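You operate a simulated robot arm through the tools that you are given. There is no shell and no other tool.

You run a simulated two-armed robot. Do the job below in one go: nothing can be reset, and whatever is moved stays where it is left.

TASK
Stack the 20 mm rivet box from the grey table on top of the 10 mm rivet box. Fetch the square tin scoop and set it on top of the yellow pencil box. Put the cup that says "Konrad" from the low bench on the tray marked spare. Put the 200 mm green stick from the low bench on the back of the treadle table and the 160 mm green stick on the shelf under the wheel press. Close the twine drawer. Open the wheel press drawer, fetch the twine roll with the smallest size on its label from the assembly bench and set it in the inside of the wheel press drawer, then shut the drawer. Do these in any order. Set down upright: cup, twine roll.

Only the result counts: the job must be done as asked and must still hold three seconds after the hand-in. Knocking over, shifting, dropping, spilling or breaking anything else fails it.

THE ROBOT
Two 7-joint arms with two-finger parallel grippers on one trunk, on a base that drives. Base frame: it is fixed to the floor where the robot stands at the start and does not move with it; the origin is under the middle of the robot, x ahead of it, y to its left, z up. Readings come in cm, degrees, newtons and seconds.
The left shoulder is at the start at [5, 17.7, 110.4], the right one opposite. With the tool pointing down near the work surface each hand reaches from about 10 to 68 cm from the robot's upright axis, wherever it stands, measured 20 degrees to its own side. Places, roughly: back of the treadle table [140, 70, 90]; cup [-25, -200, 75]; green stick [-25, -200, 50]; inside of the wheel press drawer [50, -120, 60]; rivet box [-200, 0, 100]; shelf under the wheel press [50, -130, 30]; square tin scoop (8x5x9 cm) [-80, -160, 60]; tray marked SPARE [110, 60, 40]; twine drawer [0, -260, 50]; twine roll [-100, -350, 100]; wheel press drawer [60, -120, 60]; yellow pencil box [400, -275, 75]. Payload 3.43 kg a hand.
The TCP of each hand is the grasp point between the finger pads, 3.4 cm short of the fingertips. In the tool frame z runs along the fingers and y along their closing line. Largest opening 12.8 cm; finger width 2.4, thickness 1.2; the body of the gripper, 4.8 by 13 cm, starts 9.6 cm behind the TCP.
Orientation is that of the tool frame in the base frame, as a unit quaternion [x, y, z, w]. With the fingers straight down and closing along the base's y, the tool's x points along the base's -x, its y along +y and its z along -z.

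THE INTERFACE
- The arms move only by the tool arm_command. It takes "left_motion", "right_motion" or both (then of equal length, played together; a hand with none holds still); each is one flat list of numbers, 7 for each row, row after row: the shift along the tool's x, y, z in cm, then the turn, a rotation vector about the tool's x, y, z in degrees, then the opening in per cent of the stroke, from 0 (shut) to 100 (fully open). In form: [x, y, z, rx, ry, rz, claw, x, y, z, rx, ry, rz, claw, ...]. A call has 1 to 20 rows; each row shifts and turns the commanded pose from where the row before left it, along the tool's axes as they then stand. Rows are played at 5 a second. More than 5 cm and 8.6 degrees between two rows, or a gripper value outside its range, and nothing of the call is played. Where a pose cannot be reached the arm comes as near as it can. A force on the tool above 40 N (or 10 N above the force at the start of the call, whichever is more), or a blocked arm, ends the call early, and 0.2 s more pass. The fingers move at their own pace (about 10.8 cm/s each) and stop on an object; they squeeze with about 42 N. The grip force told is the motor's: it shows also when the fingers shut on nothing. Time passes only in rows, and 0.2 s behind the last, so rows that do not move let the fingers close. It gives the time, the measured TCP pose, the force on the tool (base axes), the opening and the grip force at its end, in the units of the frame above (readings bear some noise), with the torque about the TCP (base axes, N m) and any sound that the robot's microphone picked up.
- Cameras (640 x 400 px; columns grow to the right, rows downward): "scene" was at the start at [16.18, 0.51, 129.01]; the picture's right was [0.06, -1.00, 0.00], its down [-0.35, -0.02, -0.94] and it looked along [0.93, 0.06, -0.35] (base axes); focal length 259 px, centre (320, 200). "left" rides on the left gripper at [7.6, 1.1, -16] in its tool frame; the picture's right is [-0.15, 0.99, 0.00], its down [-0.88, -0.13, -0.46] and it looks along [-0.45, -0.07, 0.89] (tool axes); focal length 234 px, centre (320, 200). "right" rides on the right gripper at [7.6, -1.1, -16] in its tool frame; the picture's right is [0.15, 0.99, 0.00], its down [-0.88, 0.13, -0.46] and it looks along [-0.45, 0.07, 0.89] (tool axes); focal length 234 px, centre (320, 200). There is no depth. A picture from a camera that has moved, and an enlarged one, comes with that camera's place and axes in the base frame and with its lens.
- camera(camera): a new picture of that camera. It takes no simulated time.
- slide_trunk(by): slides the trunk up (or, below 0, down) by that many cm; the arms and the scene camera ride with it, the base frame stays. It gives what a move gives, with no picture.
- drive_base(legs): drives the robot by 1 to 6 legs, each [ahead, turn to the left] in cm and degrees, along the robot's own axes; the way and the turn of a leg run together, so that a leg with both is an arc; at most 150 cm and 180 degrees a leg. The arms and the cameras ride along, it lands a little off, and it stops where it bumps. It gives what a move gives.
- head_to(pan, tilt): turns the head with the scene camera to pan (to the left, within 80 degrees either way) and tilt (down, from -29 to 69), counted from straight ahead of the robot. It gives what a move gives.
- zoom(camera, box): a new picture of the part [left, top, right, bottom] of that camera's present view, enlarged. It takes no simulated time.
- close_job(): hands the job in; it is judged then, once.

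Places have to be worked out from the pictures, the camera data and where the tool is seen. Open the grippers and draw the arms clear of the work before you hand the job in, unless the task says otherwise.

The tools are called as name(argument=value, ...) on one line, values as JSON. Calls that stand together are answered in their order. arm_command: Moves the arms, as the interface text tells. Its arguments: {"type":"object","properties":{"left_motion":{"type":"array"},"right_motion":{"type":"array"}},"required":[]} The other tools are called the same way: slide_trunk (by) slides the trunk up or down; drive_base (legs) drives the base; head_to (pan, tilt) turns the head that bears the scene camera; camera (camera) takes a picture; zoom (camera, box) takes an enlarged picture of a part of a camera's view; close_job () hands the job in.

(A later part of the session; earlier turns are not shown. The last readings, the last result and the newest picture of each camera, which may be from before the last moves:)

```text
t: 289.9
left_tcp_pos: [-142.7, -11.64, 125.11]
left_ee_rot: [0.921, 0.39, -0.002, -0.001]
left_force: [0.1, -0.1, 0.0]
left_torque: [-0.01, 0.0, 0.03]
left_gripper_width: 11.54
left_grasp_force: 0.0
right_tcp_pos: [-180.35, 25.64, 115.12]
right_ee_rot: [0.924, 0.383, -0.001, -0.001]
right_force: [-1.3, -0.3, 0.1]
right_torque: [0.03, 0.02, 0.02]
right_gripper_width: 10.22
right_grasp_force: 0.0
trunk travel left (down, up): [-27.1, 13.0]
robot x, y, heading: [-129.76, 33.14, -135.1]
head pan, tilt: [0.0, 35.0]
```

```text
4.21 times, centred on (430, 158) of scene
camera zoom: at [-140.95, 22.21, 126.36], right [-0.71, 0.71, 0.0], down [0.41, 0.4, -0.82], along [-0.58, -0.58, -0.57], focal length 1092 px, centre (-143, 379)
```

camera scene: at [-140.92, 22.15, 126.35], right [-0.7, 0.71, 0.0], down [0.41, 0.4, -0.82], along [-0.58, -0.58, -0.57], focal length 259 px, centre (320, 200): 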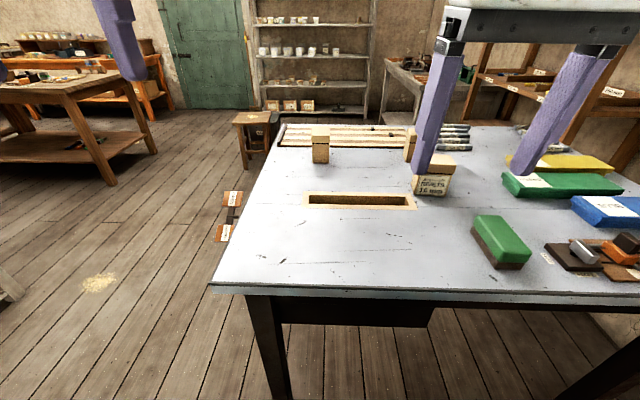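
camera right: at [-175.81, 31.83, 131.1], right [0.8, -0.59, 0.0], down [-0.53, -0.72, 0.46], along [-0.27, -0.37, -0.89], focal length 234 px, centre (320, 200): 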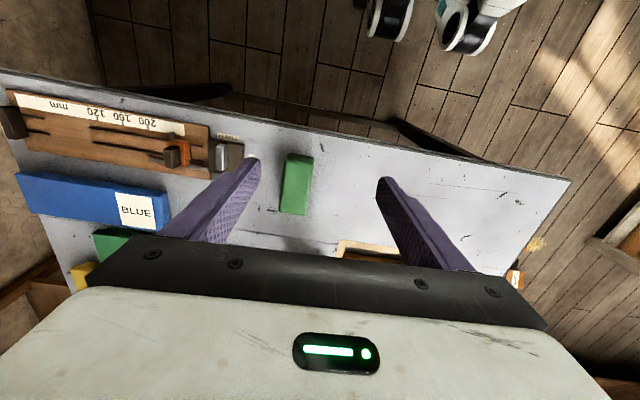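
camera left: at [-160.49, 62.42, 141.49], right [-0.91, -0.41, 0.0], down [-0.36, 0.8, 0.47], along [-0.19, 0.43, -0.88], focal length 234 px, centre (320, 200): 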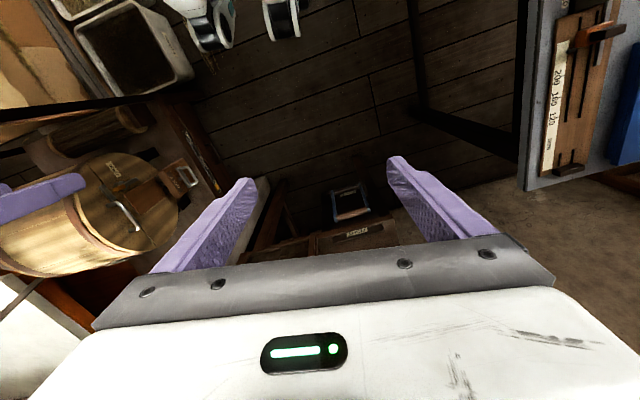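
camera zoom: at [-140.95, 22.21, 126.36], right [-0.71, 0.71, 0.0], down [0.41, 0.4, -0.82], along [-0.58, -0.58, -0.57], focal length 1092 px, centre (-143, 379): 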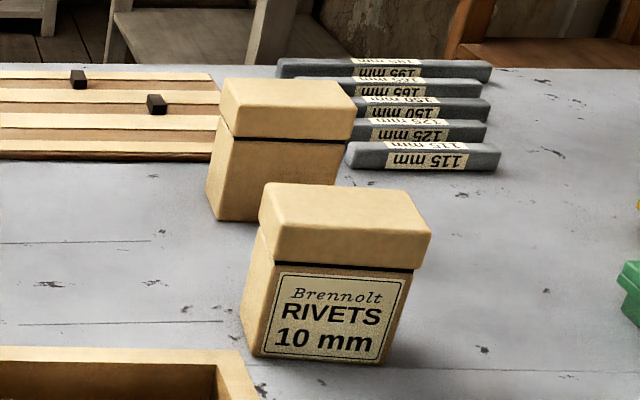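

The middle box (no label toward me; must be the 20 mm) stands right behind the 10 mm box, both turned ~8°. I turn 8° right so both line up ahead of my right shoulder, and roll forward 17 cm toward the table edge.

drive_base(legs=[[0, -8], [10, 0]])

camera(camera="left")

camera(camera="right")

```text
t: 291.7
left_tcp_pos: [-156.75, -15.5, 124.97]
left_ee_rot: [0.945, 0.326, -0.001, -0.001]
left_force: [-0.3, 0.5, -1.0]
left_torque: [0.0, -0.02, 0.04]
left_gripper_width: 11.54
left_grasp_force: 0.0
right_tcp_pos: [-188.84, 26.7, 115.05]
right_ee_rot: [0.948, 0.317, 0.0, -0.001]
right_force: [-0.4, 0.4, 0.3]
right_torque: [0.05, -0.03, 0.02]
right_gripper_width: 10.25
right_grasp_force: 0.1
trunk travel left (down, up): [-27.1, 13.0]
robot x, y, heading: [-137.49, 27.45, -143.1]
head pan, tilt: [0.0, 35.0]
```

```text
taken
camera left: at [-149.94, -11.63, 140.95], right [0.49, -0.87, 0.0], down [-0.77, -0.44, 0.46], along [-0.4, -0.22, -0.89], focal length 234 px, centre (320, 200)
```

left: 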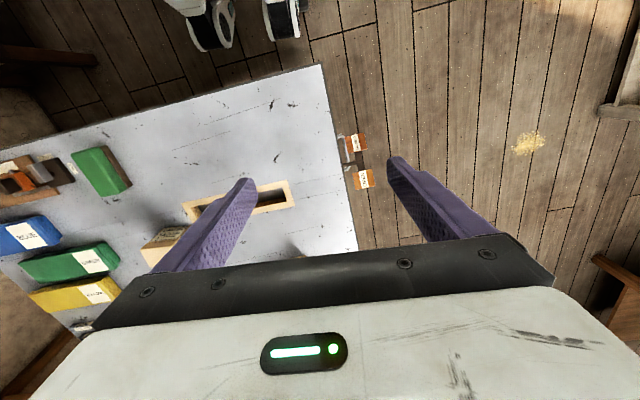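

```text
taken
camera right: at [-183.51, 32.16, 131.1], right [0.71, -0.7, 0.0], down [-0.62, -0.63, 0.46], along [-0.32, -0.32, -0.89], focal length 234 px, centre (320, 200)
```

right: 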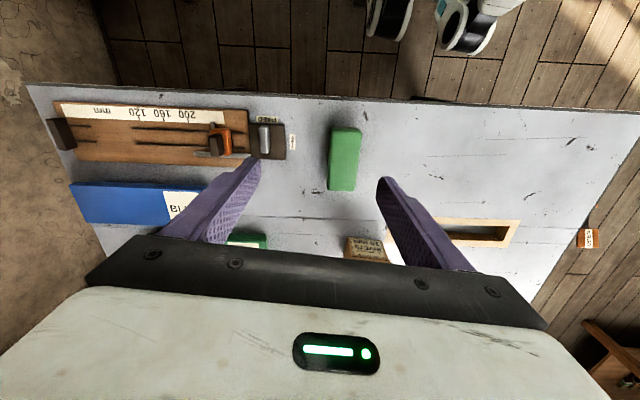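

There's still room; I roll the remaining 7 cm and look.

drive_base(legs=[[7, 0]])

camera(camera="scene")

zoom(camera="scene", box=[310, 100, 470, 220])

```text
t: 292.7
left_tcp_pos: [-162.3, -19.58, 125.01]
left_ee_rot: [0.946, 0.325, -0.001, 0.0]
left_force: [-0.8, 0.0, 0.5]
left_torque: [0.04, -0.03, 0.01]
left_gripper_width: 11.51
left_grasp_force: 0.1
right_tcp_pos: [-194.39, 22.78, 115.18]
right_ee_rot: [0.949, 0.316, 0.0, 0.0]
right_force: [0.1, 0.7, -0.2]
right_torque: [0.02, 0.01, -0.01]
right_gripper_width: 10.26
right_grasp_force: 0.0
trunk travel left (down, up): [-27.1, 13.0]
robot x, y, heading: [-143.25, 23.72, -143.4]
head pan, tilt: [0.0, 35.0]
```

```text
taken
camera scene: at [-155.88, 13.69, 126.34], right [-0.6, 0.8, 0.0], down [0.46, 0.34, -0.82], along [-0.66, -0.49, -0.57], focal length 259 px, centre (320, 200)
```

scene: 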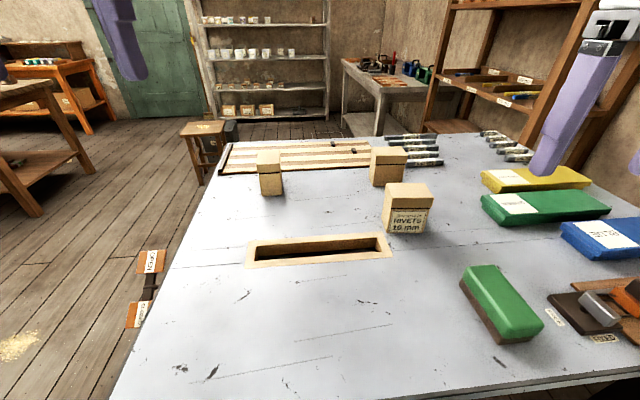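

```text
3.33 times, centred on (390, 160) of scene
camera zoom: at [-155.88, 13.69, 126.34], right [-0.6, 0.8, 0.0], down [0.46, 0.34, -0.82], along [-0.66, -0.49, -0.57], focal length 864 px, centre (87, 333)
```

zoom: 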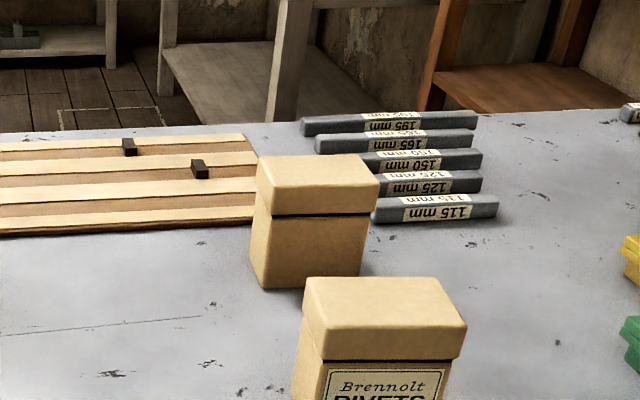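

Both boxes are in line: 10 mm at f≈60, 20 mm at f≈79, l≈-18. I bring the right hand forward, open wide, and pitch it 40° forward for the longer reach.

arm_command(right_motion=[0, 0, 0, 0, 0, -3, 95, -4.1, 2.7, 0, 0, 0, 0, 95, -4.1, 2.7, 0, 0, 0, 0, 95, -4.1, 2.7, 0, 0, 0, 0, 95, -4.1, 2.7, 0, 0, 0, 0, 95, 0, 0, 0, 0, -8, 0, 95, 0, 0, 0, 0, -8, 0, 95, 0, 0, 0, 0, -8, 0, 95, 0, 0, 0, 0, -8, 0, 95, 0, 0, 0, 0, -8, 0, 95])

camera(camera="scene")

camera(camera="right")

```text
t: 294.9
left_tcp_pos: [-162.29, -19.56, 124.98]
left_ee_rot: [0.946, 0.324, -0.001, -0.001]
left_force: [-0.1, 0.4, -0.2]
left_torque: [-0.06, -0.02, 0.03]
left_gripper_width: 11.52
left_grasp_force: 0.0
right_tcp_pos: [-199.95, 3.79, 115.17]
right_ee_rot: [0.883, 0.32, -0.324, 0.117]
right_force: [0.4, 0.5, 0.4]
right_torque: [-0.03, 0.04, -0.01]
right_gripper_width: 12.16
right_grasp_force: 0.0
trunk travel left (down, up): [-27.1, 13.0]
robot x, y, heading: [-143.15, 23.33, -143.2]
head pan, tilt: [0.0, 35.0]
```

```text
taken
camera scene: at [-155.83, 13.77, 126.36], right [-0.6, 0.8, 0.0], down [0.46, 0.34, -0.82], along [-0.66, -0.49, -0.57], focal length 259 px, centre (320, 200)
```

scene: 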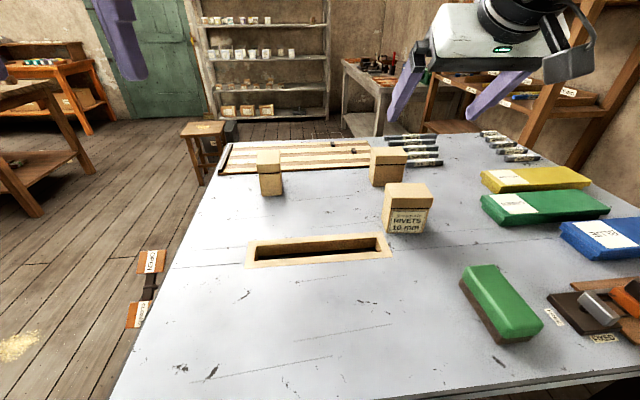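

```text
taken
camera right: at [-188.42, 15.08, 122.52], right [0.72, -0.69, -0.1], down [-0.21, -0.34, 0.92], along [-0.66, -0.64, -0.39], focal length 234 px, centre (320, 200)
```

right: 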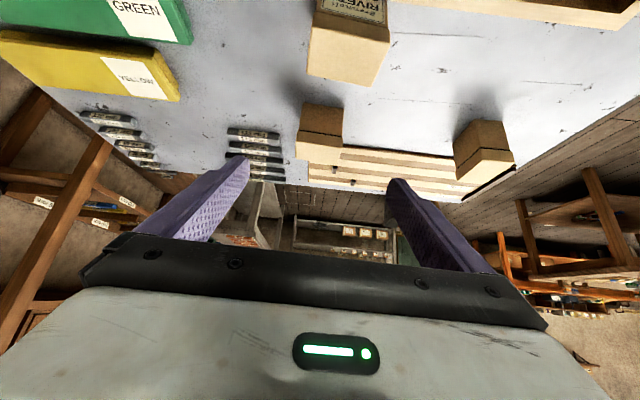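

I zoom the right wrist view on the two boxes to pin the 20 mm box's position.

zoom(camera="right", box=[230, 0, 430, 190])

```text
2.11 times, centred on (330, 95) of right
camera zoom: at [-188.42, 15.08, 122.52], right [0.72, -0.69, -0.1], down [-0.21, -0.34, 0.92], along [-0.66, -0.64, -0.39], focal length 493 px, centre (299, 421)
```

zoom: 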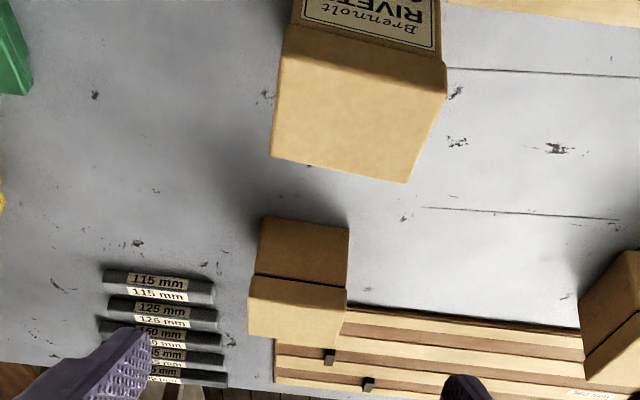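

arm_command(right_motion=[-3.06, -0.05, 2.58, 0, 0, 0, 95, -3.06, -0.05, 2.58, 0, 0, 0, 95, -3.06, -0.05, 2.58, 0, 0, 0, 95, -3.06, -0.05, 2.58, 0, 0, 0, 95, 2.2, 0, 2.65, 0, 0, 0, 95, 2.2, 0, 2.65, 0, 0, 0, 95])

camera(camera="right")

zoom(camera="scene", box=[310, 60, 510, 240])

```text
t: 296.3
left_tcp_pos: [-162.38, -19.48, 124.99]
left_ee_rot: [0.946, 0.325, -0.001, 0.0]
left_force: [0.2, -0.4, -0.3]
left_torque: [-0.04, 0.02, 0.01]
left_gripper_width: 11.52
left_grasp_force: 0.0
right_tcp_pos: [-212.58, -6.17, 108.22]
right_ee_rot: [0.883, 0.321, -0.322, 0.117]
right_force: [0.5, -0.3, 0.0]
right_torque: [0.0, -0.04, 0.0]
right_gripper_width: 12.16
right_grasp_force: 0.1
trunk travel left (down, up): [-27.1, 13.0]
robot x, y, heading: [-143.19, 23.52, -143.2]
head pan, tilt: [0.0, 35.0]
```

```text
taken
camera right: at [-200.93, 4.95, 115.47], right [0.72, -0.69, -0.1], down [-0.21, -0.35, 0.92], along [-0.66, -0.64, -0.39], focal length 234 px, centre (320, 200)
```

right: 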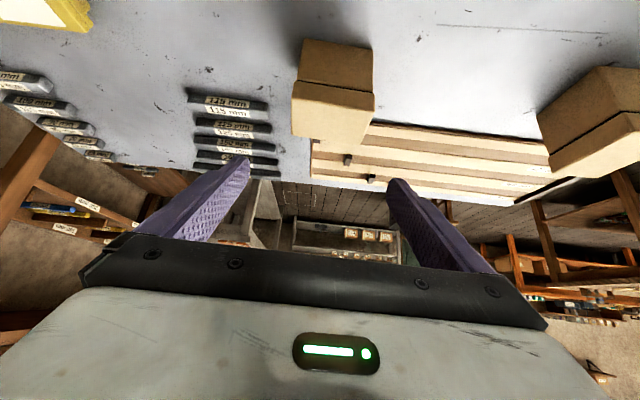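

```text
2.22 times, centred on (410, 150) of scene
camera zoom: at [-155.84, 13.73, 126.35], right [-0.6, 0.8, 0.0], down [0.46, 0.34, -0.82], along [-0.66, -0.49, -0.57], focal length 576 px, centre (120, 311)
```

zoom: 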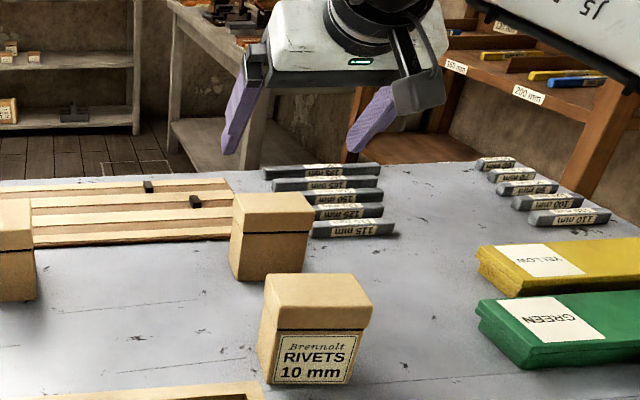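

The wrist view puts the box centre at about [-215,-8.9]. I extend 3 cm more, lower around it, then close.

arm_command(right_motion=[-2.37, 0.5, 2.0, 0, 0, 0, 95, 2.73, 0, 3.24, 0, 0, 0, 95, 2.73, 0, 3.24, 0, 0, 0, 95, 2.6, 0, 3.1, 0, 0, 0, 95])

camera(camera="right")

zoom(camera="scene", box=[310, 60, 510, 240])

```text
t: 297.3
left_tcp_pos: [-162.41, -19.53, 124.99]
left_ee_rot: [0.946, 0.325, -0.002, 0.0]
left_force: [-0.5, -0.4, 0.1]
left_torque: [0.01, -0.03, 0.02]
left_gripper_width: 11.53
left_grasp_force: 0.1
right_tcp_pos: [-214.63, -8.59, 95.61]
right_ee_rot: [0.882, 0.321, -0.324, 0.116]
right_force: [-0.9, 0.8, -0.3]
right_torque: [0.01, -0.02, 0.03]
right_gripper_width: 12.16
right_grasp_force: 0.1
trunk travel left (down, up): [-27.1, 13.0]
robot x, y, heading: [-143.12, 23.45, -143.2]
head pan, tilt: [0.0, 35.0]
```

```text
taken
camera right: at [-202.98, 2.55, 102.93], right [0.72, -0.69, -0.1], down [-0.21, -0.35, 0.92], along [-0.66, -0.64, -0.39], focal length 234 px, centre (320, 200)
```

right: 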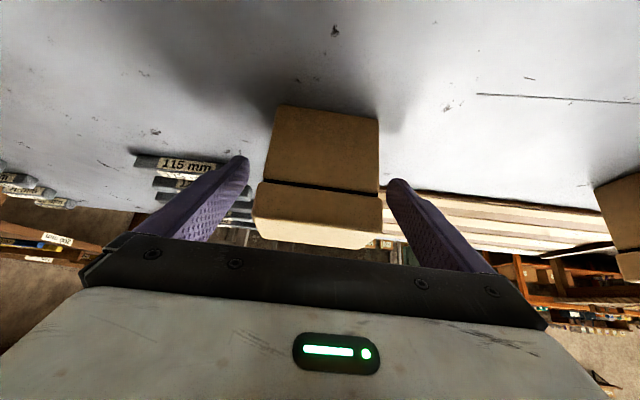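

```text
2.22 times, centred on (410, 150) of scene
camera zoom: at [-155.86, 13.74, 126.35], right [-0.6, 0.8, 0.0], down [0.46, 0.34, -0.82], along [-0.66, -0.49, -0.57], focal length 576 px, centre (120, 311)
```

zoom: 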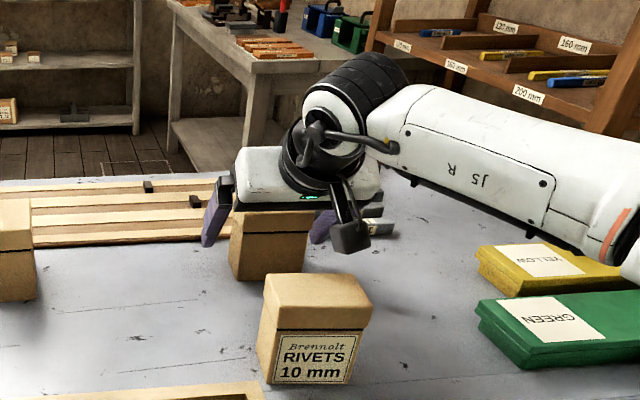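

The box sits between the fingers. I close on it.

arm_command(right_motion=[0, 0, 0, 0, 0, 0, 70, 0, 0, 0, 0, 0, 0, 50, 0, 0, 0, 0, 0, 0, 35, 0, 0, 0, 0, 0, 0, 35])

camera(camera="right")

```text
t: 298.3
left_tcp_pos: [-162.36, -19.46, 125.01]
left_ee_rot: [0.946, 0.325, -0.001, 0.0]
left_force: [0.3, -0.1, 0.1]
left_torque: [0.02, -0.03, -0.02]
left_gripper_width: 11.52
left_grasp_force: 0.2
right_tcp_pos: [-214.59, -8.63, 95.7]
right_ee_rot: [0.883, 0.321, -0.321, 0.116]
right_force: [-0.2, -0.9, 0.7]
right_torque: [-0.14, 0.07, -0.09]
right_gripper_width: 7.96
right_grasp_force: 42.1
trunk travel left (down, up): [-27.1, 13.0]
robot x, y, heading: [-143.19, 23.17, -143.3]
head pan, tilt: [0.0, 35.0]
```

```text
taken
camera right: at [-202.97, 2.56, 102.97], right [0.72, -0.69, -0.1], down [-0.21, -0.35, 0.92], along [-0.66, -0.64, -0.39], focal length 234 px, centre (320, 200)
```

right: 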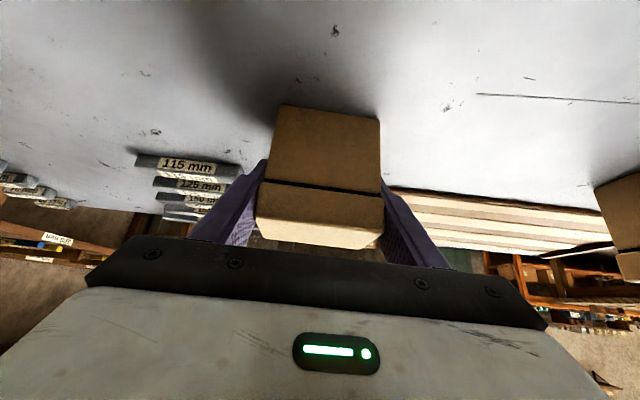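

Gripped at 7.96 cm. I lift the box 12 cm and look at where the 10 mm box is beneath.

arm_command(right_motion=[-1.2, 0, -1.5, 0, 0, 0, 35, -2.57, 0, -3.07, 0, 0, 0, 35, -2.57, 0, -3.07, 0, 0, 0, 35, -1.5, 0, -1.8, 0, 0, 0, 35])

camera(camera="scene")

zoom(camera="scene", box=[310, 60, 510, 240])

camera(camera="right")

```text
t: 299.3
left_tcp_pos: [-162.33, -19.48, 124.91]
left_ee_rot: [0.946, 0.325, -0.001, -0.001]
left_force: [0.5, 1.3, -0.5]
left_torque: [-0.01, 0.0, 0.01]
left_gripper_width: 11.51
left_grasp_force: 0.1
right_tcp_pos: [-214.22, -8.67, 108.11]
right_ee_rot: [0.883, 0.321, -0.321, 0.116]
right_force: [-0.3, -0.9, -4.5]
right_torque: [-0.01, -0.01, -0.04]
right_gripper_width: 8.01
right_grasp_force: 41.7
trunk travel left (down, up): [-27.1, 13.0]
robot x, y, heading: [-142.87, 23.1, -143.2]
head pan, tilt: [0.0, 35.0]
```

```text
taken
camera scene: at [-155.84, 13.73, 126.34], right [-0.6, 0.8, 0.0], down [0.46, 0.34, -0.82], along [-0.66, -0.49, -0.57], focal length 259 px, centre (320, 200)
```

scene: 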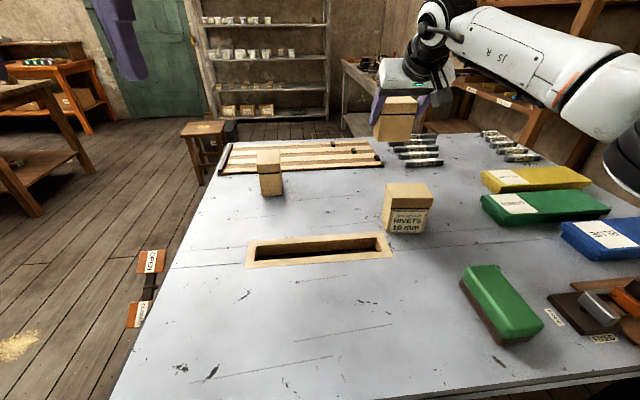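

```text
2.22 times, centred on (410, 150) of scene
camera zoom: at [-155.84, 13.73, 126.34], right [-0.6, 0.8, 0.0], down [0.46, 0.34, -0.82], along [-0.66, -0.49, -0.57], focal length 576 px, centre (120, 311)
```

zoom: 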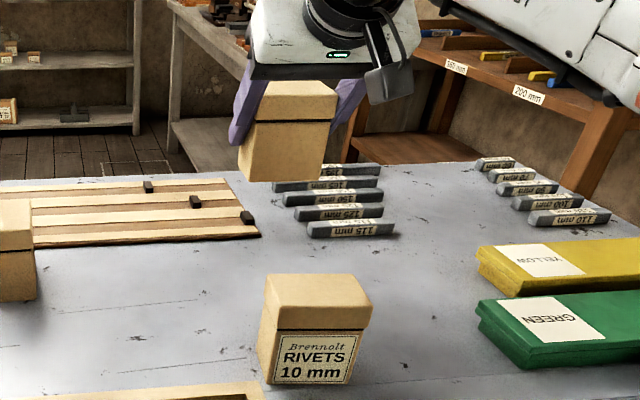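

```text
taken
camera right: at [-202.71, 2.58, 115.43], right [0.72, -0.69, -0.1], down [-0.21, -0.35, 0.91], along [-0.66, -0.64, -0.39], focal length 234 px, centre (320, 200)
```

right: 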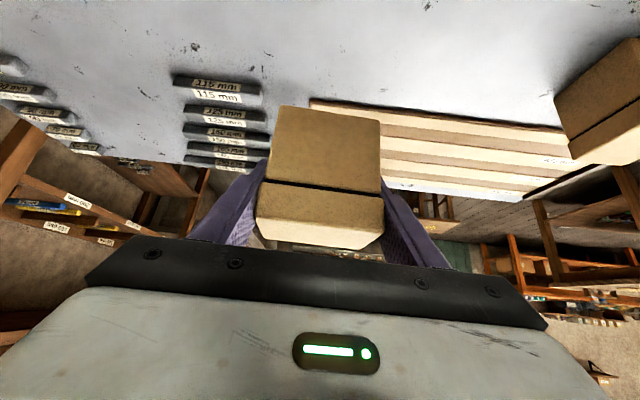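

The box is lifted (4.5 N). The 10 mm box centre is at about [-200,2.3]; I carry the 20 mm box back 18.5 cm to hover right above it.

arm_command(right_motion=[3.53, 0.19, -2.97, 0, 0, 0, 35, 3.53, 0.19, -2.97, 0, 0, 0, 35, 3.53, 0.19, -2.97, 0, 0, 0, 35, 3.53, 0.19, -2.97, 0, 0, 0, 35, 0, 0, 0, 0, 0, 0, 35])

camera(camera="right")

zoom(camera="scene", box=[310, 80, 510, 260])

```text
t: 300.5
left_tcp_pos: [-162.22, -19.46, 124.93]
left_ee_rot: [0.946, 0.324, -0.002, -0.001]
left_force: [0.3, -0.7, 0.0]
left_torque: [0.01, 0.01, -0.02]
left_gripper_width: 11.5
left_grasp_force: 0.0
right_tcp_pos: [-199.65, 2.7, 107.99]
right_ee_rot: [0.883, 0.32, -0.323, 0.116]
right_force: [1.0, -0.3, -4.6]
right_torque: [0.01, 0.05, 0.01]
right_gripper_width: 8.0
right_grasp_force: 42.5
trunk travel left (down, up): [-27.1, 13.0]
robot x, y, heading: [-143.46, 23.42, -143.3]
head pan, tilt: [0.0, 35.0]
```

```text
taken
camera right: at [-188.06, 13.93, 115.36], right [0.72, -0.69, -0.1], down [-0.21, -0.35, 0.92], along [-0.66, -0.64, -0.39], focal length 234 px, centre (320, 200)
```

right: 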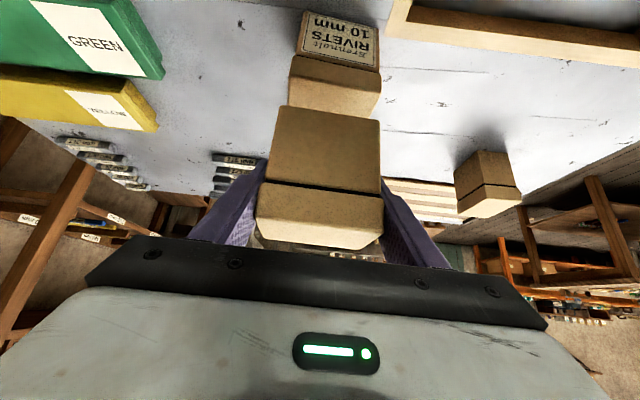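

```text
2.22 times, centred on (410, 170) of scene
camera zoom: at [-155.87, 13.71, 126.34], right [-0.6, 0.8, 0.0], down [0.46, 0.34, -0.82], along [-0.66, -0.49, -0.57], focal length 576 px, centre (120, 267)
```

zoom: 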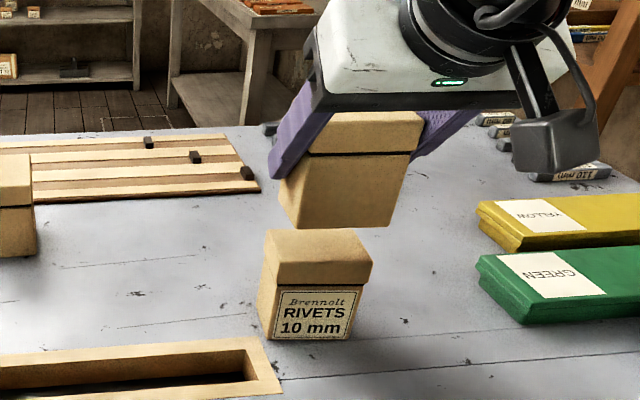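

Alignment looks within half a centimetre; I correct 0.4 cm forward and left and lower to just above contact.

arm_command(right_motion=[-0.31, 0.4, 0.26, 0, 0, 0, 35, 0.96, 0, 1.15, 0, 0, 0, 35, 0.8, 0, 0.95, 0, 0, 0, 35])

zoom(camera="scene", box=[340, 110, 460, 250])

```text
t: 301.3
left_tcp_pos: [-162.32, -19.38, 124.94]
left_ee_rot: [0.946, 0.324, -0.001, 0.0]
left_force: [0.5, 0.2, -0.1]
left_torque: [0.02, 0.02, 0.01]
left_gripper_width: 11.54
left_grasp_force: 0.1
right_tcp_pos: [-199.86, 2.09, 105.22]
right_ee_rot: [0.883, 0.322, -0.322, 0.117]
right_force: [0.4, 0.5, -3.6]
right_torque: [-0.01, -0.02, 0.01]
right_gripper_width: 7.97
right_grasp_force: 42.5
trunk travel left (down, up): [-27.1, 13.0]
robot x, y, heading: [-143.16, 23.55, -143.1]
head pan, tilt: [0.0, 35.0]
```

```text
2.86 times, centred on (400, 180) of scene
camera zoom: at [-155.86, 13.72, 126.34], right [-0.6, 0.8, 0.0], down [0.46, 0.34, -0.82], along [-0.66, -0.49, -0.57], focal length 741 px, centre (91, 257)
```

zoom: 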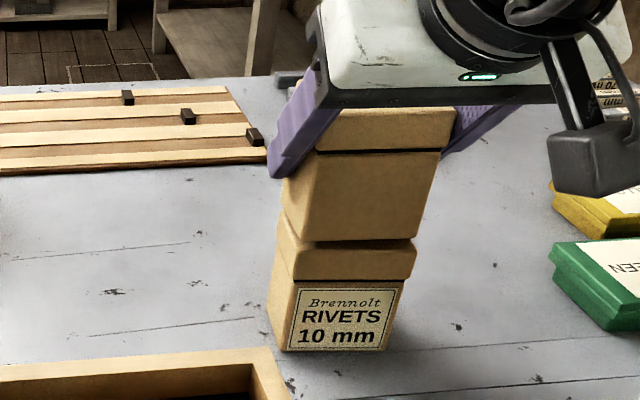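

Alignment is good. I lower in small steps until it touches.

arm_command(right_motion=[0.26, 0, 0.31, 0, 0, 0, 35, 0.26, 0, 0.31, 0, 0, 0, 35])

```text
t: 301.9
left_tcp_pos: [-162.18, -19.45, 124.99]
left_ee_rot: [0.946, 0.325, -0.001, -0.001]
left_force: [-0.3, 0.7, -0.4]
left_torque: [0.03, 0.03, 0.01]
left_gripper_width: 11.53
left_grasp_force: 0.2
right_tcp_pos: [-199.91, 2.22, 104.63]
right_ee_rot: [0.883, 0.321, -0.323, 0.117]
right_force: [1.1, 1.2, 1.2]
right_torque: [0.12, -0.11, 0.05]
right_gripper_width: 7.96
right_grasp_force: 42.3
trunk travel left (down, up): [-27.1, 13.0]
robot x, y, heading: [-143.26, 22.99, -143.1]
head pan, tilt: [0.0, 35.0]
```

Light contact is felt (weight now carried). I press 0.2 cm more and check.

arm_command(right_motion=[0.13, 0, 0.15, 0, 0, 0, 35])

zoom(camera="scene", box=[340, 110, 460, 250])

```text
t: 302.3
left_tcp_pos: [-162.27, -19.49, 125.0]
left_ee_rot: [0.946, 0.325, -0.002, -0.001]
left_force: [-0.4, -0.2, -0.5]
left_torque: [0.02, 0.0, 0.0]
left_gripper_width: 11.52
left_grasp_force: 0.0
right_tcp_pos: [-199.87, 2.17, 104.64]
right_ee_rot: [0.882, 0.321, -0.324, 0.118]
right_force: [-1.3, -0.4, 10.8]
right_torque: [0.34, -0.14, 0.02]
right_gripper_width: 7.99
right_grasp_force: 41.8
trunk travel left (down, up): [-27.1, 13.0]
robot x, y, heading: [-143.14, 23.37, -143.0]
head pan, tilt: [0.0, 35.0]
```

```text
2.86 times, centred on (400, 180) of scene
camera zoom: at [-155.75, 13.76, 126.38], right [-0.6, 0.8, 0.0], down [0.46, 0.34, -0.82], along [-0.66, -0.49, -0.57], focal length 741 px, centre (91, 257)
```

zoom: 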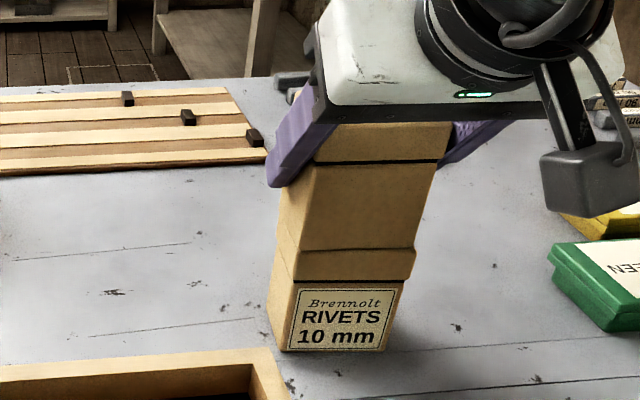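

It rests on the 10 mm box. I open the fingers gradually.

arm_command(right_motion=[-0.06, 0, -0.08, 0, 0, 0, 60, 0, 0, 0, 0, 0, 0, 68, 0, 0, 0, 0, 0, 0, 78, 0, 0, 0, 0, 0, 0, 95, 0, 0, 0, 0, 0, 0, 95])

zoom(camera="scene", box=[340, 110, 460, 250])

camera(camera="right")

```text
t: 303.5
left_tcp_pos: [-162.13, -19.47, 125.08]
left_ee_rot: [0.946, 0.325, -0.001, 0.0]
left_force: [0.0, -0.3, 0.3]
left_torque: [-0.02, 0.02, 0.0]
left_gripper_width: 11.54
left_grasp_force: 0.0
right_tcp_pos: [-199.7, 2.18, 104.32]
right_ee_rot: [0.884, 0.321, -0.321, 0.116]
right_force: [-0.5, 0.4, -0.1]
right_torque: [0.02, 0.01, 0.03]
right_gripper_width: 12.17
right_grasp_force: 0.1
trunk travel left (down, up): [-27.1, 13.0]
robot x, y, heading: [-143.09, 23.28, -143.3]
head pan, tilt: [0.0, 35.0]
```

```text
2.86 times, centred on (400, 180) of scene
camera zoom: at [-155.82, 13.74, 126.35], right [-0.6, 0.8, 0.0], down [0.46, 0.34, -0.82], along [-0.66, -0.49, -0.57], focal length 741 px, centre (91, 257)
```

zoom: 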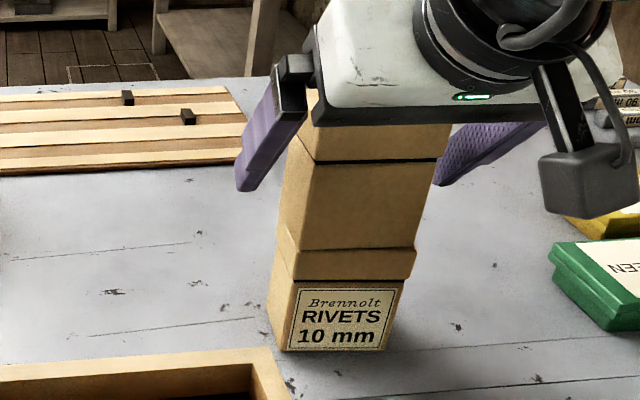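

```text
taken
camera right: at [-188.23, 13.28, 111.72], right [0.72, -0.69, -0.1], down [-0.21, -0.35, 0.92], along [-0.66, -0.64, -0.39], focal length 234 px, centre (320, 200)
```

right: 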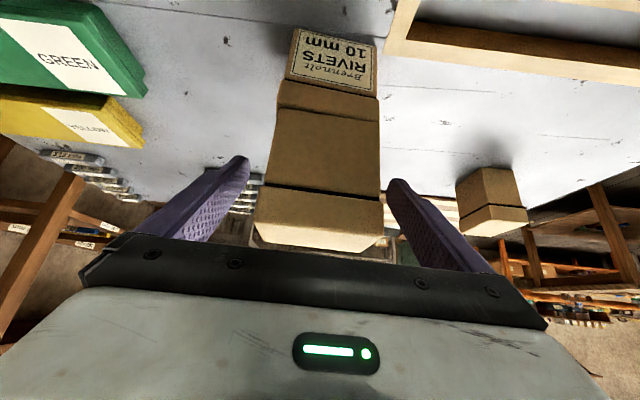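

The boxes are stacked neatly. I withdraw along the tool axis, then return the hand to neutral.

arm_command(right_motion=[0, 0, -2, 0, 0, 0, 95, 0, 0, -3, 0, 0, 0, 95, 0, 0, -3.5, 0, 0, 0, 95, 0, 0, -4, 0, 0, 0, 95, 0, 0, -4, 0, 0, 0, 95, 0, 0, 0, 0, 8, 0, 95, 0, 0, 0, 0, 8, 0, 95, 0, 0, 0, 0, 8, 0, 95, 0, 0, 0, 0, 8, 0, 95, 0, 0, 0, 0, 8, 0, 95, 0, 0, 0, 0, 0, 3, 80])

camera(camera="scene")

```text
t: 305.9
left_tcp_pos: [-162.33, -19.45, 125.11]
left_ee_rot: [0.946, 0.326, -0.002, -0.001]
left_force: [-0.4, -0.3, -0.1]
left_torque: [0.02, 0.0, -0.02]
left_gripper_width: 11.54
left_grasp_force: 0.1
right_tcp_pos: [-191.73, 8.88, 117.0]
right_ee_rot: [0.949, 0.316, 0.0, -0.001]
right_force: [1.0, 0.0, -0.1]
right_torque: [-0.01, 0.0, 0.0]
right_gripper_width: 10.23
right_grasp_force: 0.1
trunk travel left (down, up): [-27.1, 13.0]
robot x, y, heading: [-142.59, 23.35, -143.1]
head pan, tilt: [0.0, 35.0]
```

```text
taken
camera scene: at [-155.83, 13.76, 126.35], right [-0.6, 0.8, 0.0], down [0.46, 0.34, -0.82], along [-0.66, -0.49, -0.57], focal length 259 px, centre (320, 200)
```

scene: 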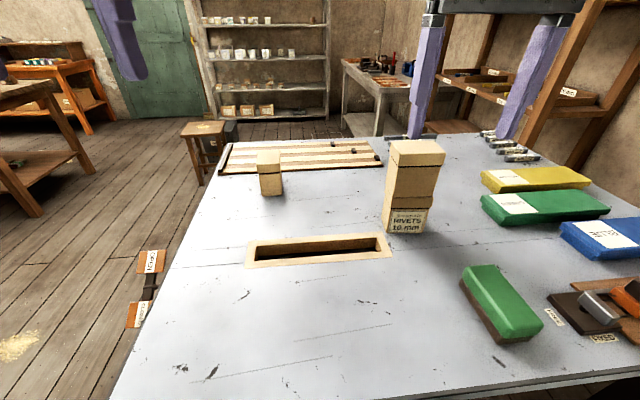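

Stack done. I back away and drive around the table corner toward the low bench's corridor.

arm_command(right_motion=[3, 0, 0, 0, 0, 0, 80, 3, 0, 0, 0, 0, 0, 80])

drive_base(legs=[[-25, 0], [0, 82.4], [67, 0], [0, -46], [149, 0]])

head_to(pan=0, tilt=30)

camera(camera="scene")

```text
t: 306.5
left_tcp_pos: [-162.31, -19.49, 124.96]
left_ee_rot: [0.946, 0.325, -0.001, -0.001]
left_force: [-0.1, 0.3, 0.3]
left_torque: [-0.01, -0.03, 0.01]
left_gripper_width: 11.52
left_grasp_force: 0.1
right_tcp_pos: [-186.91, 12.44, 116.88]
right_ee_rot: [0.949, 0.316, -0.001, -0.001]
right_force: [0.5, -0.6, 0.2]
right_torque: [0.0, 0.04, 0.0]
right_gripper_width: 10.23
right_grasp_force: 0.1
trunk travel left (down, up): [-27.1, 13.0]
robot x, y, heading: [-143.29, 23.05, -143.1]
head pan, tilt: [0.0, 35.0]
```

```text
t: 324.0
left_tcp_pos: [-122.89, -203.46, 124.91]
left_ee_rot: [0.803, 0.595, -0.001, 0.0]
left_force: [-1.2, 0.4, 1.8]
left_torque: [0.02, -0.01, 0.02]
left_gripper_width: 11.56
left_grasp_force: 0.1
right_tcp_pos: [-161.39, -191.38, 116.82]
right_ee_rot: [0.808, 0.589, 0.0, -0.001]
right_force: [0.4, 0.0, -0.1]
right_torque: [0.01, 0.03, 0.02]
right_gripper_width: 10.24
right_grasp_force: 0.1
trunk travel left (down, up): [-27.1, 13.0]
robot x, y, heading: [-131.85, -157.25, -108.3]
head pan, tilt: [0.0, 35.0]
```

```text
t: 324.7
left_tcp_pos: [-122.85, -203.44, 125.17]
left_ee_rot: [0.804, 0.595, -0.001, 0.0]
left_force: [0.5, -0.5, -0.8]
left_torque: [0.0, -0.04, 0.04]
left_gripper_width: 11.5
left_grasp_force: 0.1
right_tcp_pos: [-161.25, -191.54, 116.98]
right_ee_rot: [0.808, 0.589, 0.0, -0.001]
right_force: [-0.2, -0.3, -1.3]
right_torque: [0.03, -0.02, -0.02]
right_gripper_width: 10.25
right_grasp_force: 0.1
trunk travel left (down, up): [-27.1, 13.0]
robot x, y, heading: [-131.69, -157.57, -108.3]
head pan, tilt: [0.0, 30.0]
```

```text
taken
camera scene: at [-136.87, -172.69, 127.13], right [-0.95, 0.31, 0.0], down [0.16, 0.48, -0.87], along [-0.27, -0.82, -0.5], focal length 259 px, centre (320, 200)
```

scene: 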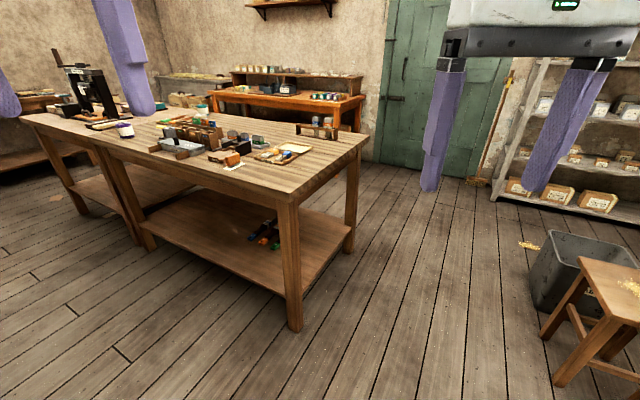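

I can see the assembly bench. I zoom on it for twine rolls and their size labels.

zoom(camera="scene", box=[40, 60, 220, 180])

zoom(camera="scene", box=[140, 90, 360, 190])

```text
3.33 times, centred on (130, 120) of scene
camera zoom: at [-136.87, -172.69, 127.13], right [-0.95, 0.31, 0.0], down [0.16, 0.48, -0.87], along [-0.27, -0.82, -0.5], focal length 864 px, centre (953, 467)
```

zoom: 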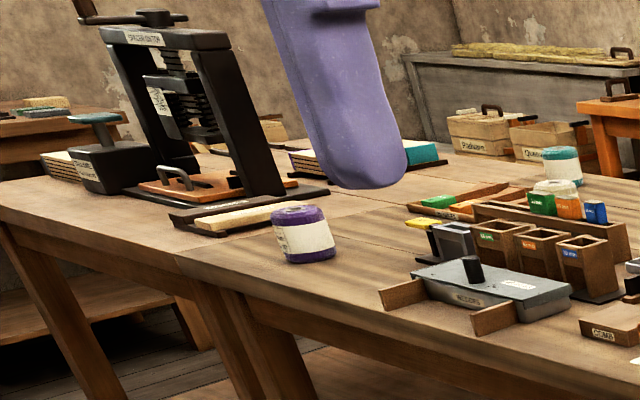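

```text
2.91 times, centred on (250, 140) of scene
camera zoom: at [-136.87, -172.69, 127.13], right [-0.95, 0.31, 0.0], down [0.16, 0.48, -0.87], along [-0.27, -0.82, -0.5], focal length 754 px, centre (524, 374)
```

zoom: 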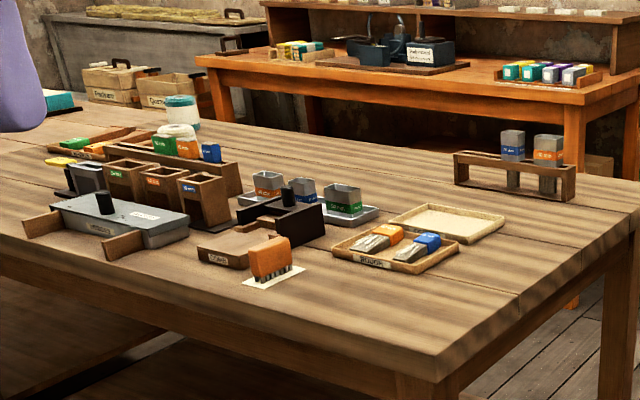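

Twine rolls (purple, cream, teal) stand on the assembly bench; I'll read them up close later. First I go to the low bench for the 160 mm stick, ending ~30 cm from its edge.

drive_base(legs=[[0, 47.4], [56, 0], [0, 105.5]])

head_to(pan=0, tilt=45)

camera(camera="scene")

zoom(camera="scene", box=[300, 100, 460, 220])

zoom(camera="scene", box=[180, 160, 340, 280])

```text
t: 334.5
left_tcp_pos: [-91.52, -161.45, 124.98]
left_ee_rot: [-0.396, 0.918, 0.0, 0.001]
left_force: [-0.6, 0.0, -0.4]
left_torque: [0.02, 0.01, -0.01]
left_gripper_width: 11.5
left_grasp_force: 0.1
right_tcp_pos: [-62.3, -189.34, 116.89]
right_ee_rot: [-0.389, 0.921, -0.001, 0.002]
right_force: [-0.2, 0.4, 0.2]
right_torque: [0.01, 0.03, -0.02]
right_gripper_width: 10.26
right_grasp_force: 0.0
trunk travel left (down, up): [-27.1, 13.0]
robot x, y, heading: [-103.75, -206.8, 45.4]
head pan, tilt: [0.0, 30.0]
```

```text
t: 335.3
left_tcp_pos: [-91.52, -161.35, 125.03]
left_ee_rot: [-0.396, 0.918, -0.001, 0.001]
left_force: [0.2, -0.2, -0.7]
left_torque: [-0.01, -0.01, 0.03]
left_gripper_width: 11.53
left_grasp_force: 0.0
right_tcp_pos: [-62.17, -189.3, 117.04]
right_ee_rot: [-0.389, 0.921, -0.001, 0.001]
right_force: [0.0, 0.2, -0.1]
right_torque: [0.03, 0.03, 0.0]
right_gripper_width: 10.24
right_grasp_force: 0.1
trunk travel left (down, up): [-27.1, 13.0]
robot x, y, heading: [-104.07, -206.3, 45.5]
head pan, tilt: [0.0, 45.0]
```

```text
taken
camera scene: at [-93.49, -195.99, 124.87], right [0.71, -0.7, 0.0], down [-0.49, -0.5, -0.71], along [0.5, 0.51, -0.71], focal length 259 px, centre (320, 200)
```

scene: 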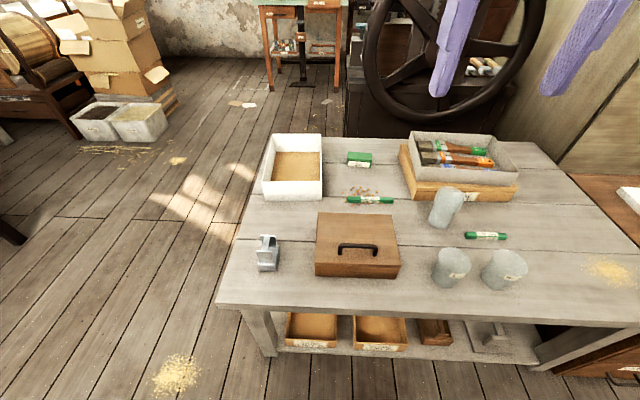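

```text
3.33 times, centred on (380, 160) of scene
camera zoom: at [-93.49, -195.99, 124.87], right [0.71, -0.7, 0.0], down [-0.49, -0.5, -0.71], along [0.5, 0.51, -0.71], focal length 864 px, centre (120, 333)
```

zoom: 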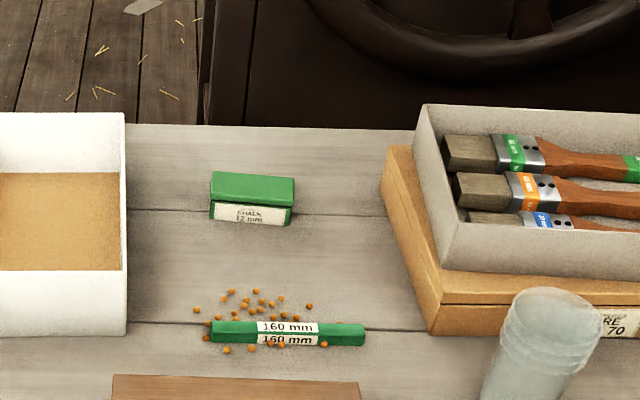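

```text
3.33 times, centred on (260, 220) of scene
camera zoom: at [-93.49, -195.99, 124.87], right [0.71, -0.7, 0.0], down [-0.49, -0.5, -0.71], along [0.5, 0.51, -0.71], focal length 864 px, centre (520, 133)
```

zoom: 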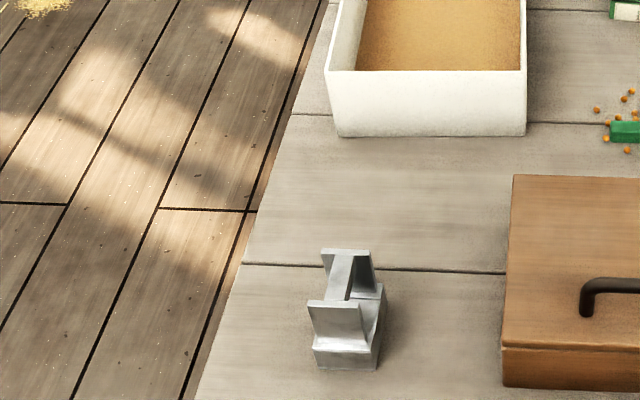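

The 160 mm stick lies with beads around its left half; its right end is free. I creep forward 14 cm, lower the trunk, and turn the right hand 90° for a grip near the right end.

drive_base(legs=[[14, 0]])

slide_trunk(by=-18)

arm_command(right_motion=[0, 0, 0, 0, 0, 8.5, 40, 0, 0, 0, 0, 0, 8.5, 40, 0, 0, 0, 0, 0, 8.5, 40, 0, 0, 0, 0, 0, 8.5, 40, 0, 0, 0, 0, 0, 8.5, 40, 0, 0, 0, 0, 0, 8.5, 40, 0, 0, 0, 0, 0, 8.5, 40, 0, 0, 0, 0, 0, 8.5, 40, 0, 0, 0, 0, 0, 8.5, 40, 0, 0, 0, 0, 0, 8.5, 40, 0, 0, 0, 0, 0, 5, 40, 0, 2, 3.5, 0, 0, 0, 40, 0, 2, 3.5, 0, 0, 0, 40, 0, 2, 3.5, 0, 0, 0, 40, 0, 2, 3.5, 0, 0, 0, 40])

camera(camera="scene")

camera(camera="right")

```text
t: 336.6
left_tcp_pos: [-81.84, -151.44, 125.0]
left_ee_rot: [-0.398, 0.918, 0.0, 0.0]
left_force: [-0.2, -0.1, -0.5]
left_torque: [-0.02, 0.01, 0.01]
left_gripper_width: 11.52
left_grasp_force: 0.1
right_tcp_pos: [-52.6, -179.23, 116.83]
right_ee_rot: [-0.389, 0.921, 0.0, 0.0]
right_force: [-0.5, 0.0, -0.2]
right_torque: [-0.04, 0.03, -0.01]
right_gripper_width: 10.26
right_grasp_force: 0.1
trunk travel left (down, up): [-27.1, 13.0]
robot x, y, heading: [-94.41, -196.95, 45.4]
head pan, tilt: [0.0, 45.0]
```

```text
t: 338.6
left_tcp_pos: [-81.76, -151.49, 106.96]
left_ee_rot: [-0.397, 0.918, 0.0, 0.001]
left_force: [0.2, 0.3, -0.6]
left_torque: [0.0, -0.01, -0.02]
left_gripper_width: 11.51
left_grasp_force: 0.1
right_tcp_pos: [-52.51, -179.23, 98.85]
right_ee_rot: [-0.389, 0.921, -0.001, 0.001]
right_force: [-0.2, 0.7, -0.1]
right_torque: [-0.01, 0.0, 0.01]
right_gripper_width: 10.22
right_grasp_force: 0.0
trunk travel left (down, up): [-9.1, 31.0]
robot x, y, heading: [-94.05, -196.62, 45.6]
head pan, tilt: [0.0, 45.0]
```

```text
t: 341.8
left_tcp_pos: [-81.74, -151.53, 106.98]
left_ee_rot: [-0.397, 0.918, -0.001, 0.001]
left_force: [0.4, -0.2, 0.3]
left_torque: [0.02, -0.03, 0.04]
left_gripper_width: 11.5
left_grasp_force: 0.1
right_tcp_pos: [-46.77, -173.48, 85.09]
right_ee_rot: [0.375, 0.927, 0.0, 0.001]
right_force: [-0.7, -0.2, -0.8]
right_torque: [0.0, 0.0, -0.01]
right_gripper_width: 5.12
right_grasp_force: 0.0
trunk travel left (down, up): [-9.1, 31.0]
robot x, y, heading: [-94.21, -196.42, 45.5]
head pan, tilt: [0.0, 45.0]
```

```text
taken
camera scene: at [-83.73, -185.99, 106.87], right [0.71, -0.7, 0.0], down [-0.49, -0.51, -0.71], along [0.49, 0.51, -0.71], focal length 259 px, centre (320, 200)
```

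scene: 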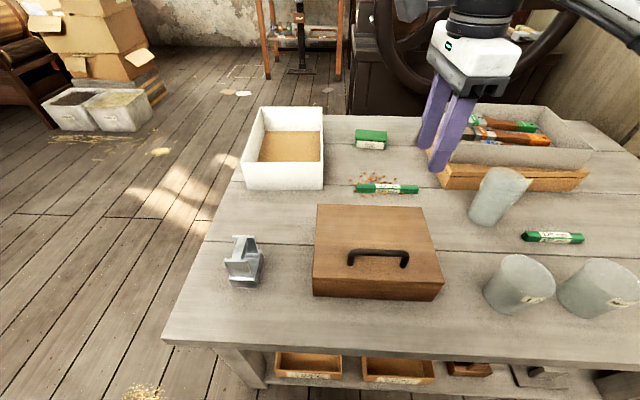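

```text
taken
camera right: at [-53.15, -169.02, 100.92], right [0.59, 0.81, 0.0], down [0.72, -0.52, 0.46], along [0.37, -0.27, -0.89], focal length 234 px, centre (320, 200)
```

right: 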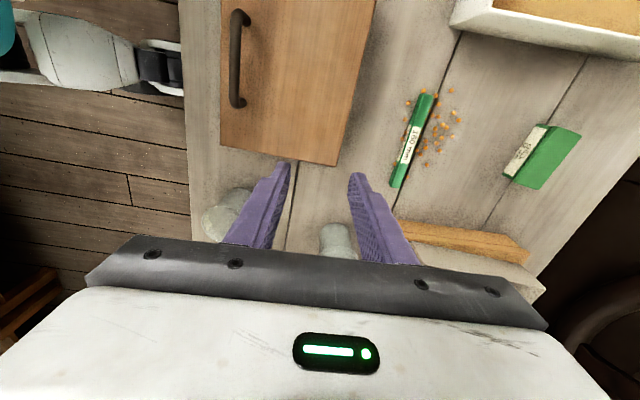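

Both cameras agree on the stick; I'll grip near its right end at [-32.1,-166.6]. I pitch 6°, move over it at height, then lower.

arm_command(right_motion=[0, 0, 0, -6, 0, 0, 35, -1.44, 3.76, 0.4, 0, 0, 0, 35, -1.44, 3.76, 0.4, 0, 0, 0, 35, -1.44, 3.76, 0.4, 0, 0, 0, 35, -1.44, 3.76, 0.4, 0, 0, 0, 35, 0, -0.42, 4, 0, 0, 0, 35, 0, -0.42, 4, 0, 0, 0, 35, 0, -0.42, 4, 0, 0, 0, 35, 0, -0.42, 4, 0, 0, 0, 35])

camera(camera="right")

zoom(camera="scene", box=[320, 90, 520, 240])

```text
t: 343.8
left_tcp_pos: [-81.68, -151.42, 107.11]
left_ee_rot: [-0.397, 0.918, 0.0, 0.001]
left_force: [0.3, 0.0, -0.8]
left_torque: [-0.02, -0.02, -0.02]
left_gripper_width: 11.52
left_grasp_force: 0.1
right_tcp_pos: [-32.02, -166.82, 68.93]
right_ee_rot: [0.375, 0.926, 0.049, 0.021]
right_force: [0.1, 0.4, -0.5]
right_torque: [0.0, 0.0, 0.01]
right_gripper_width: 4.49
right_grasp_force: 0.0
trunk travel left (down, up): [-9.1, 31.0]
robot x, y, heading: [-94.36, -196.47, 45.7]
head pan, tilt: [0.0, 45.0]
```

```text
taken
camera right: at [-39.58, -163.44, 84.71], right [0.58, 0.81, 0.1], down [0.69, -0.55, 0.47], along [0.44, -0.2, -0.88], focal length 234 px, centre (320, 200)
```

right: 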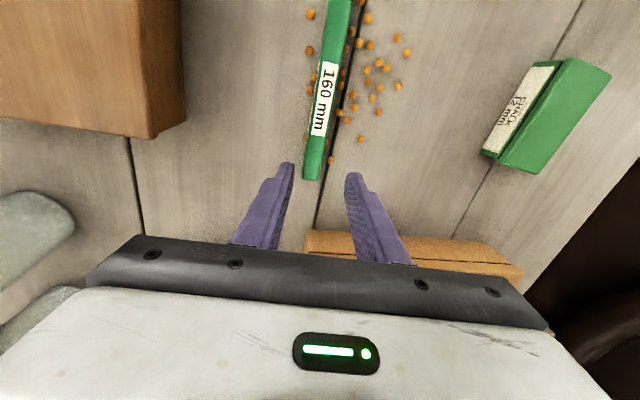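

```text
2.67 times, centred on (420, 165) of scene
camera zoom: at [-83.73, -186.0, 106.87], right [0.71, -0.7, 0.0], down [-0.49, -0.51, -0.71], along [0.49, 0.51, -0.71], focal length 691 px, centre (53, 293)
```

zoom: 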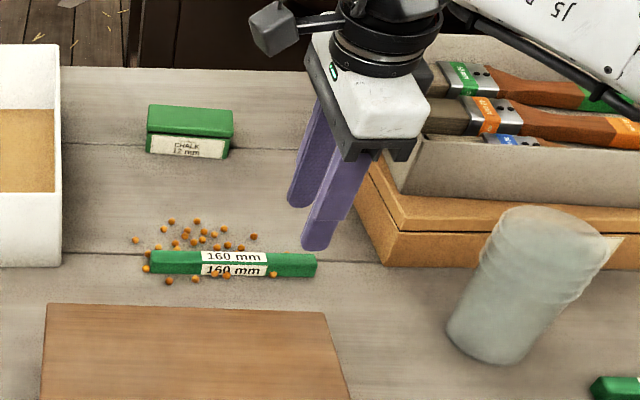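

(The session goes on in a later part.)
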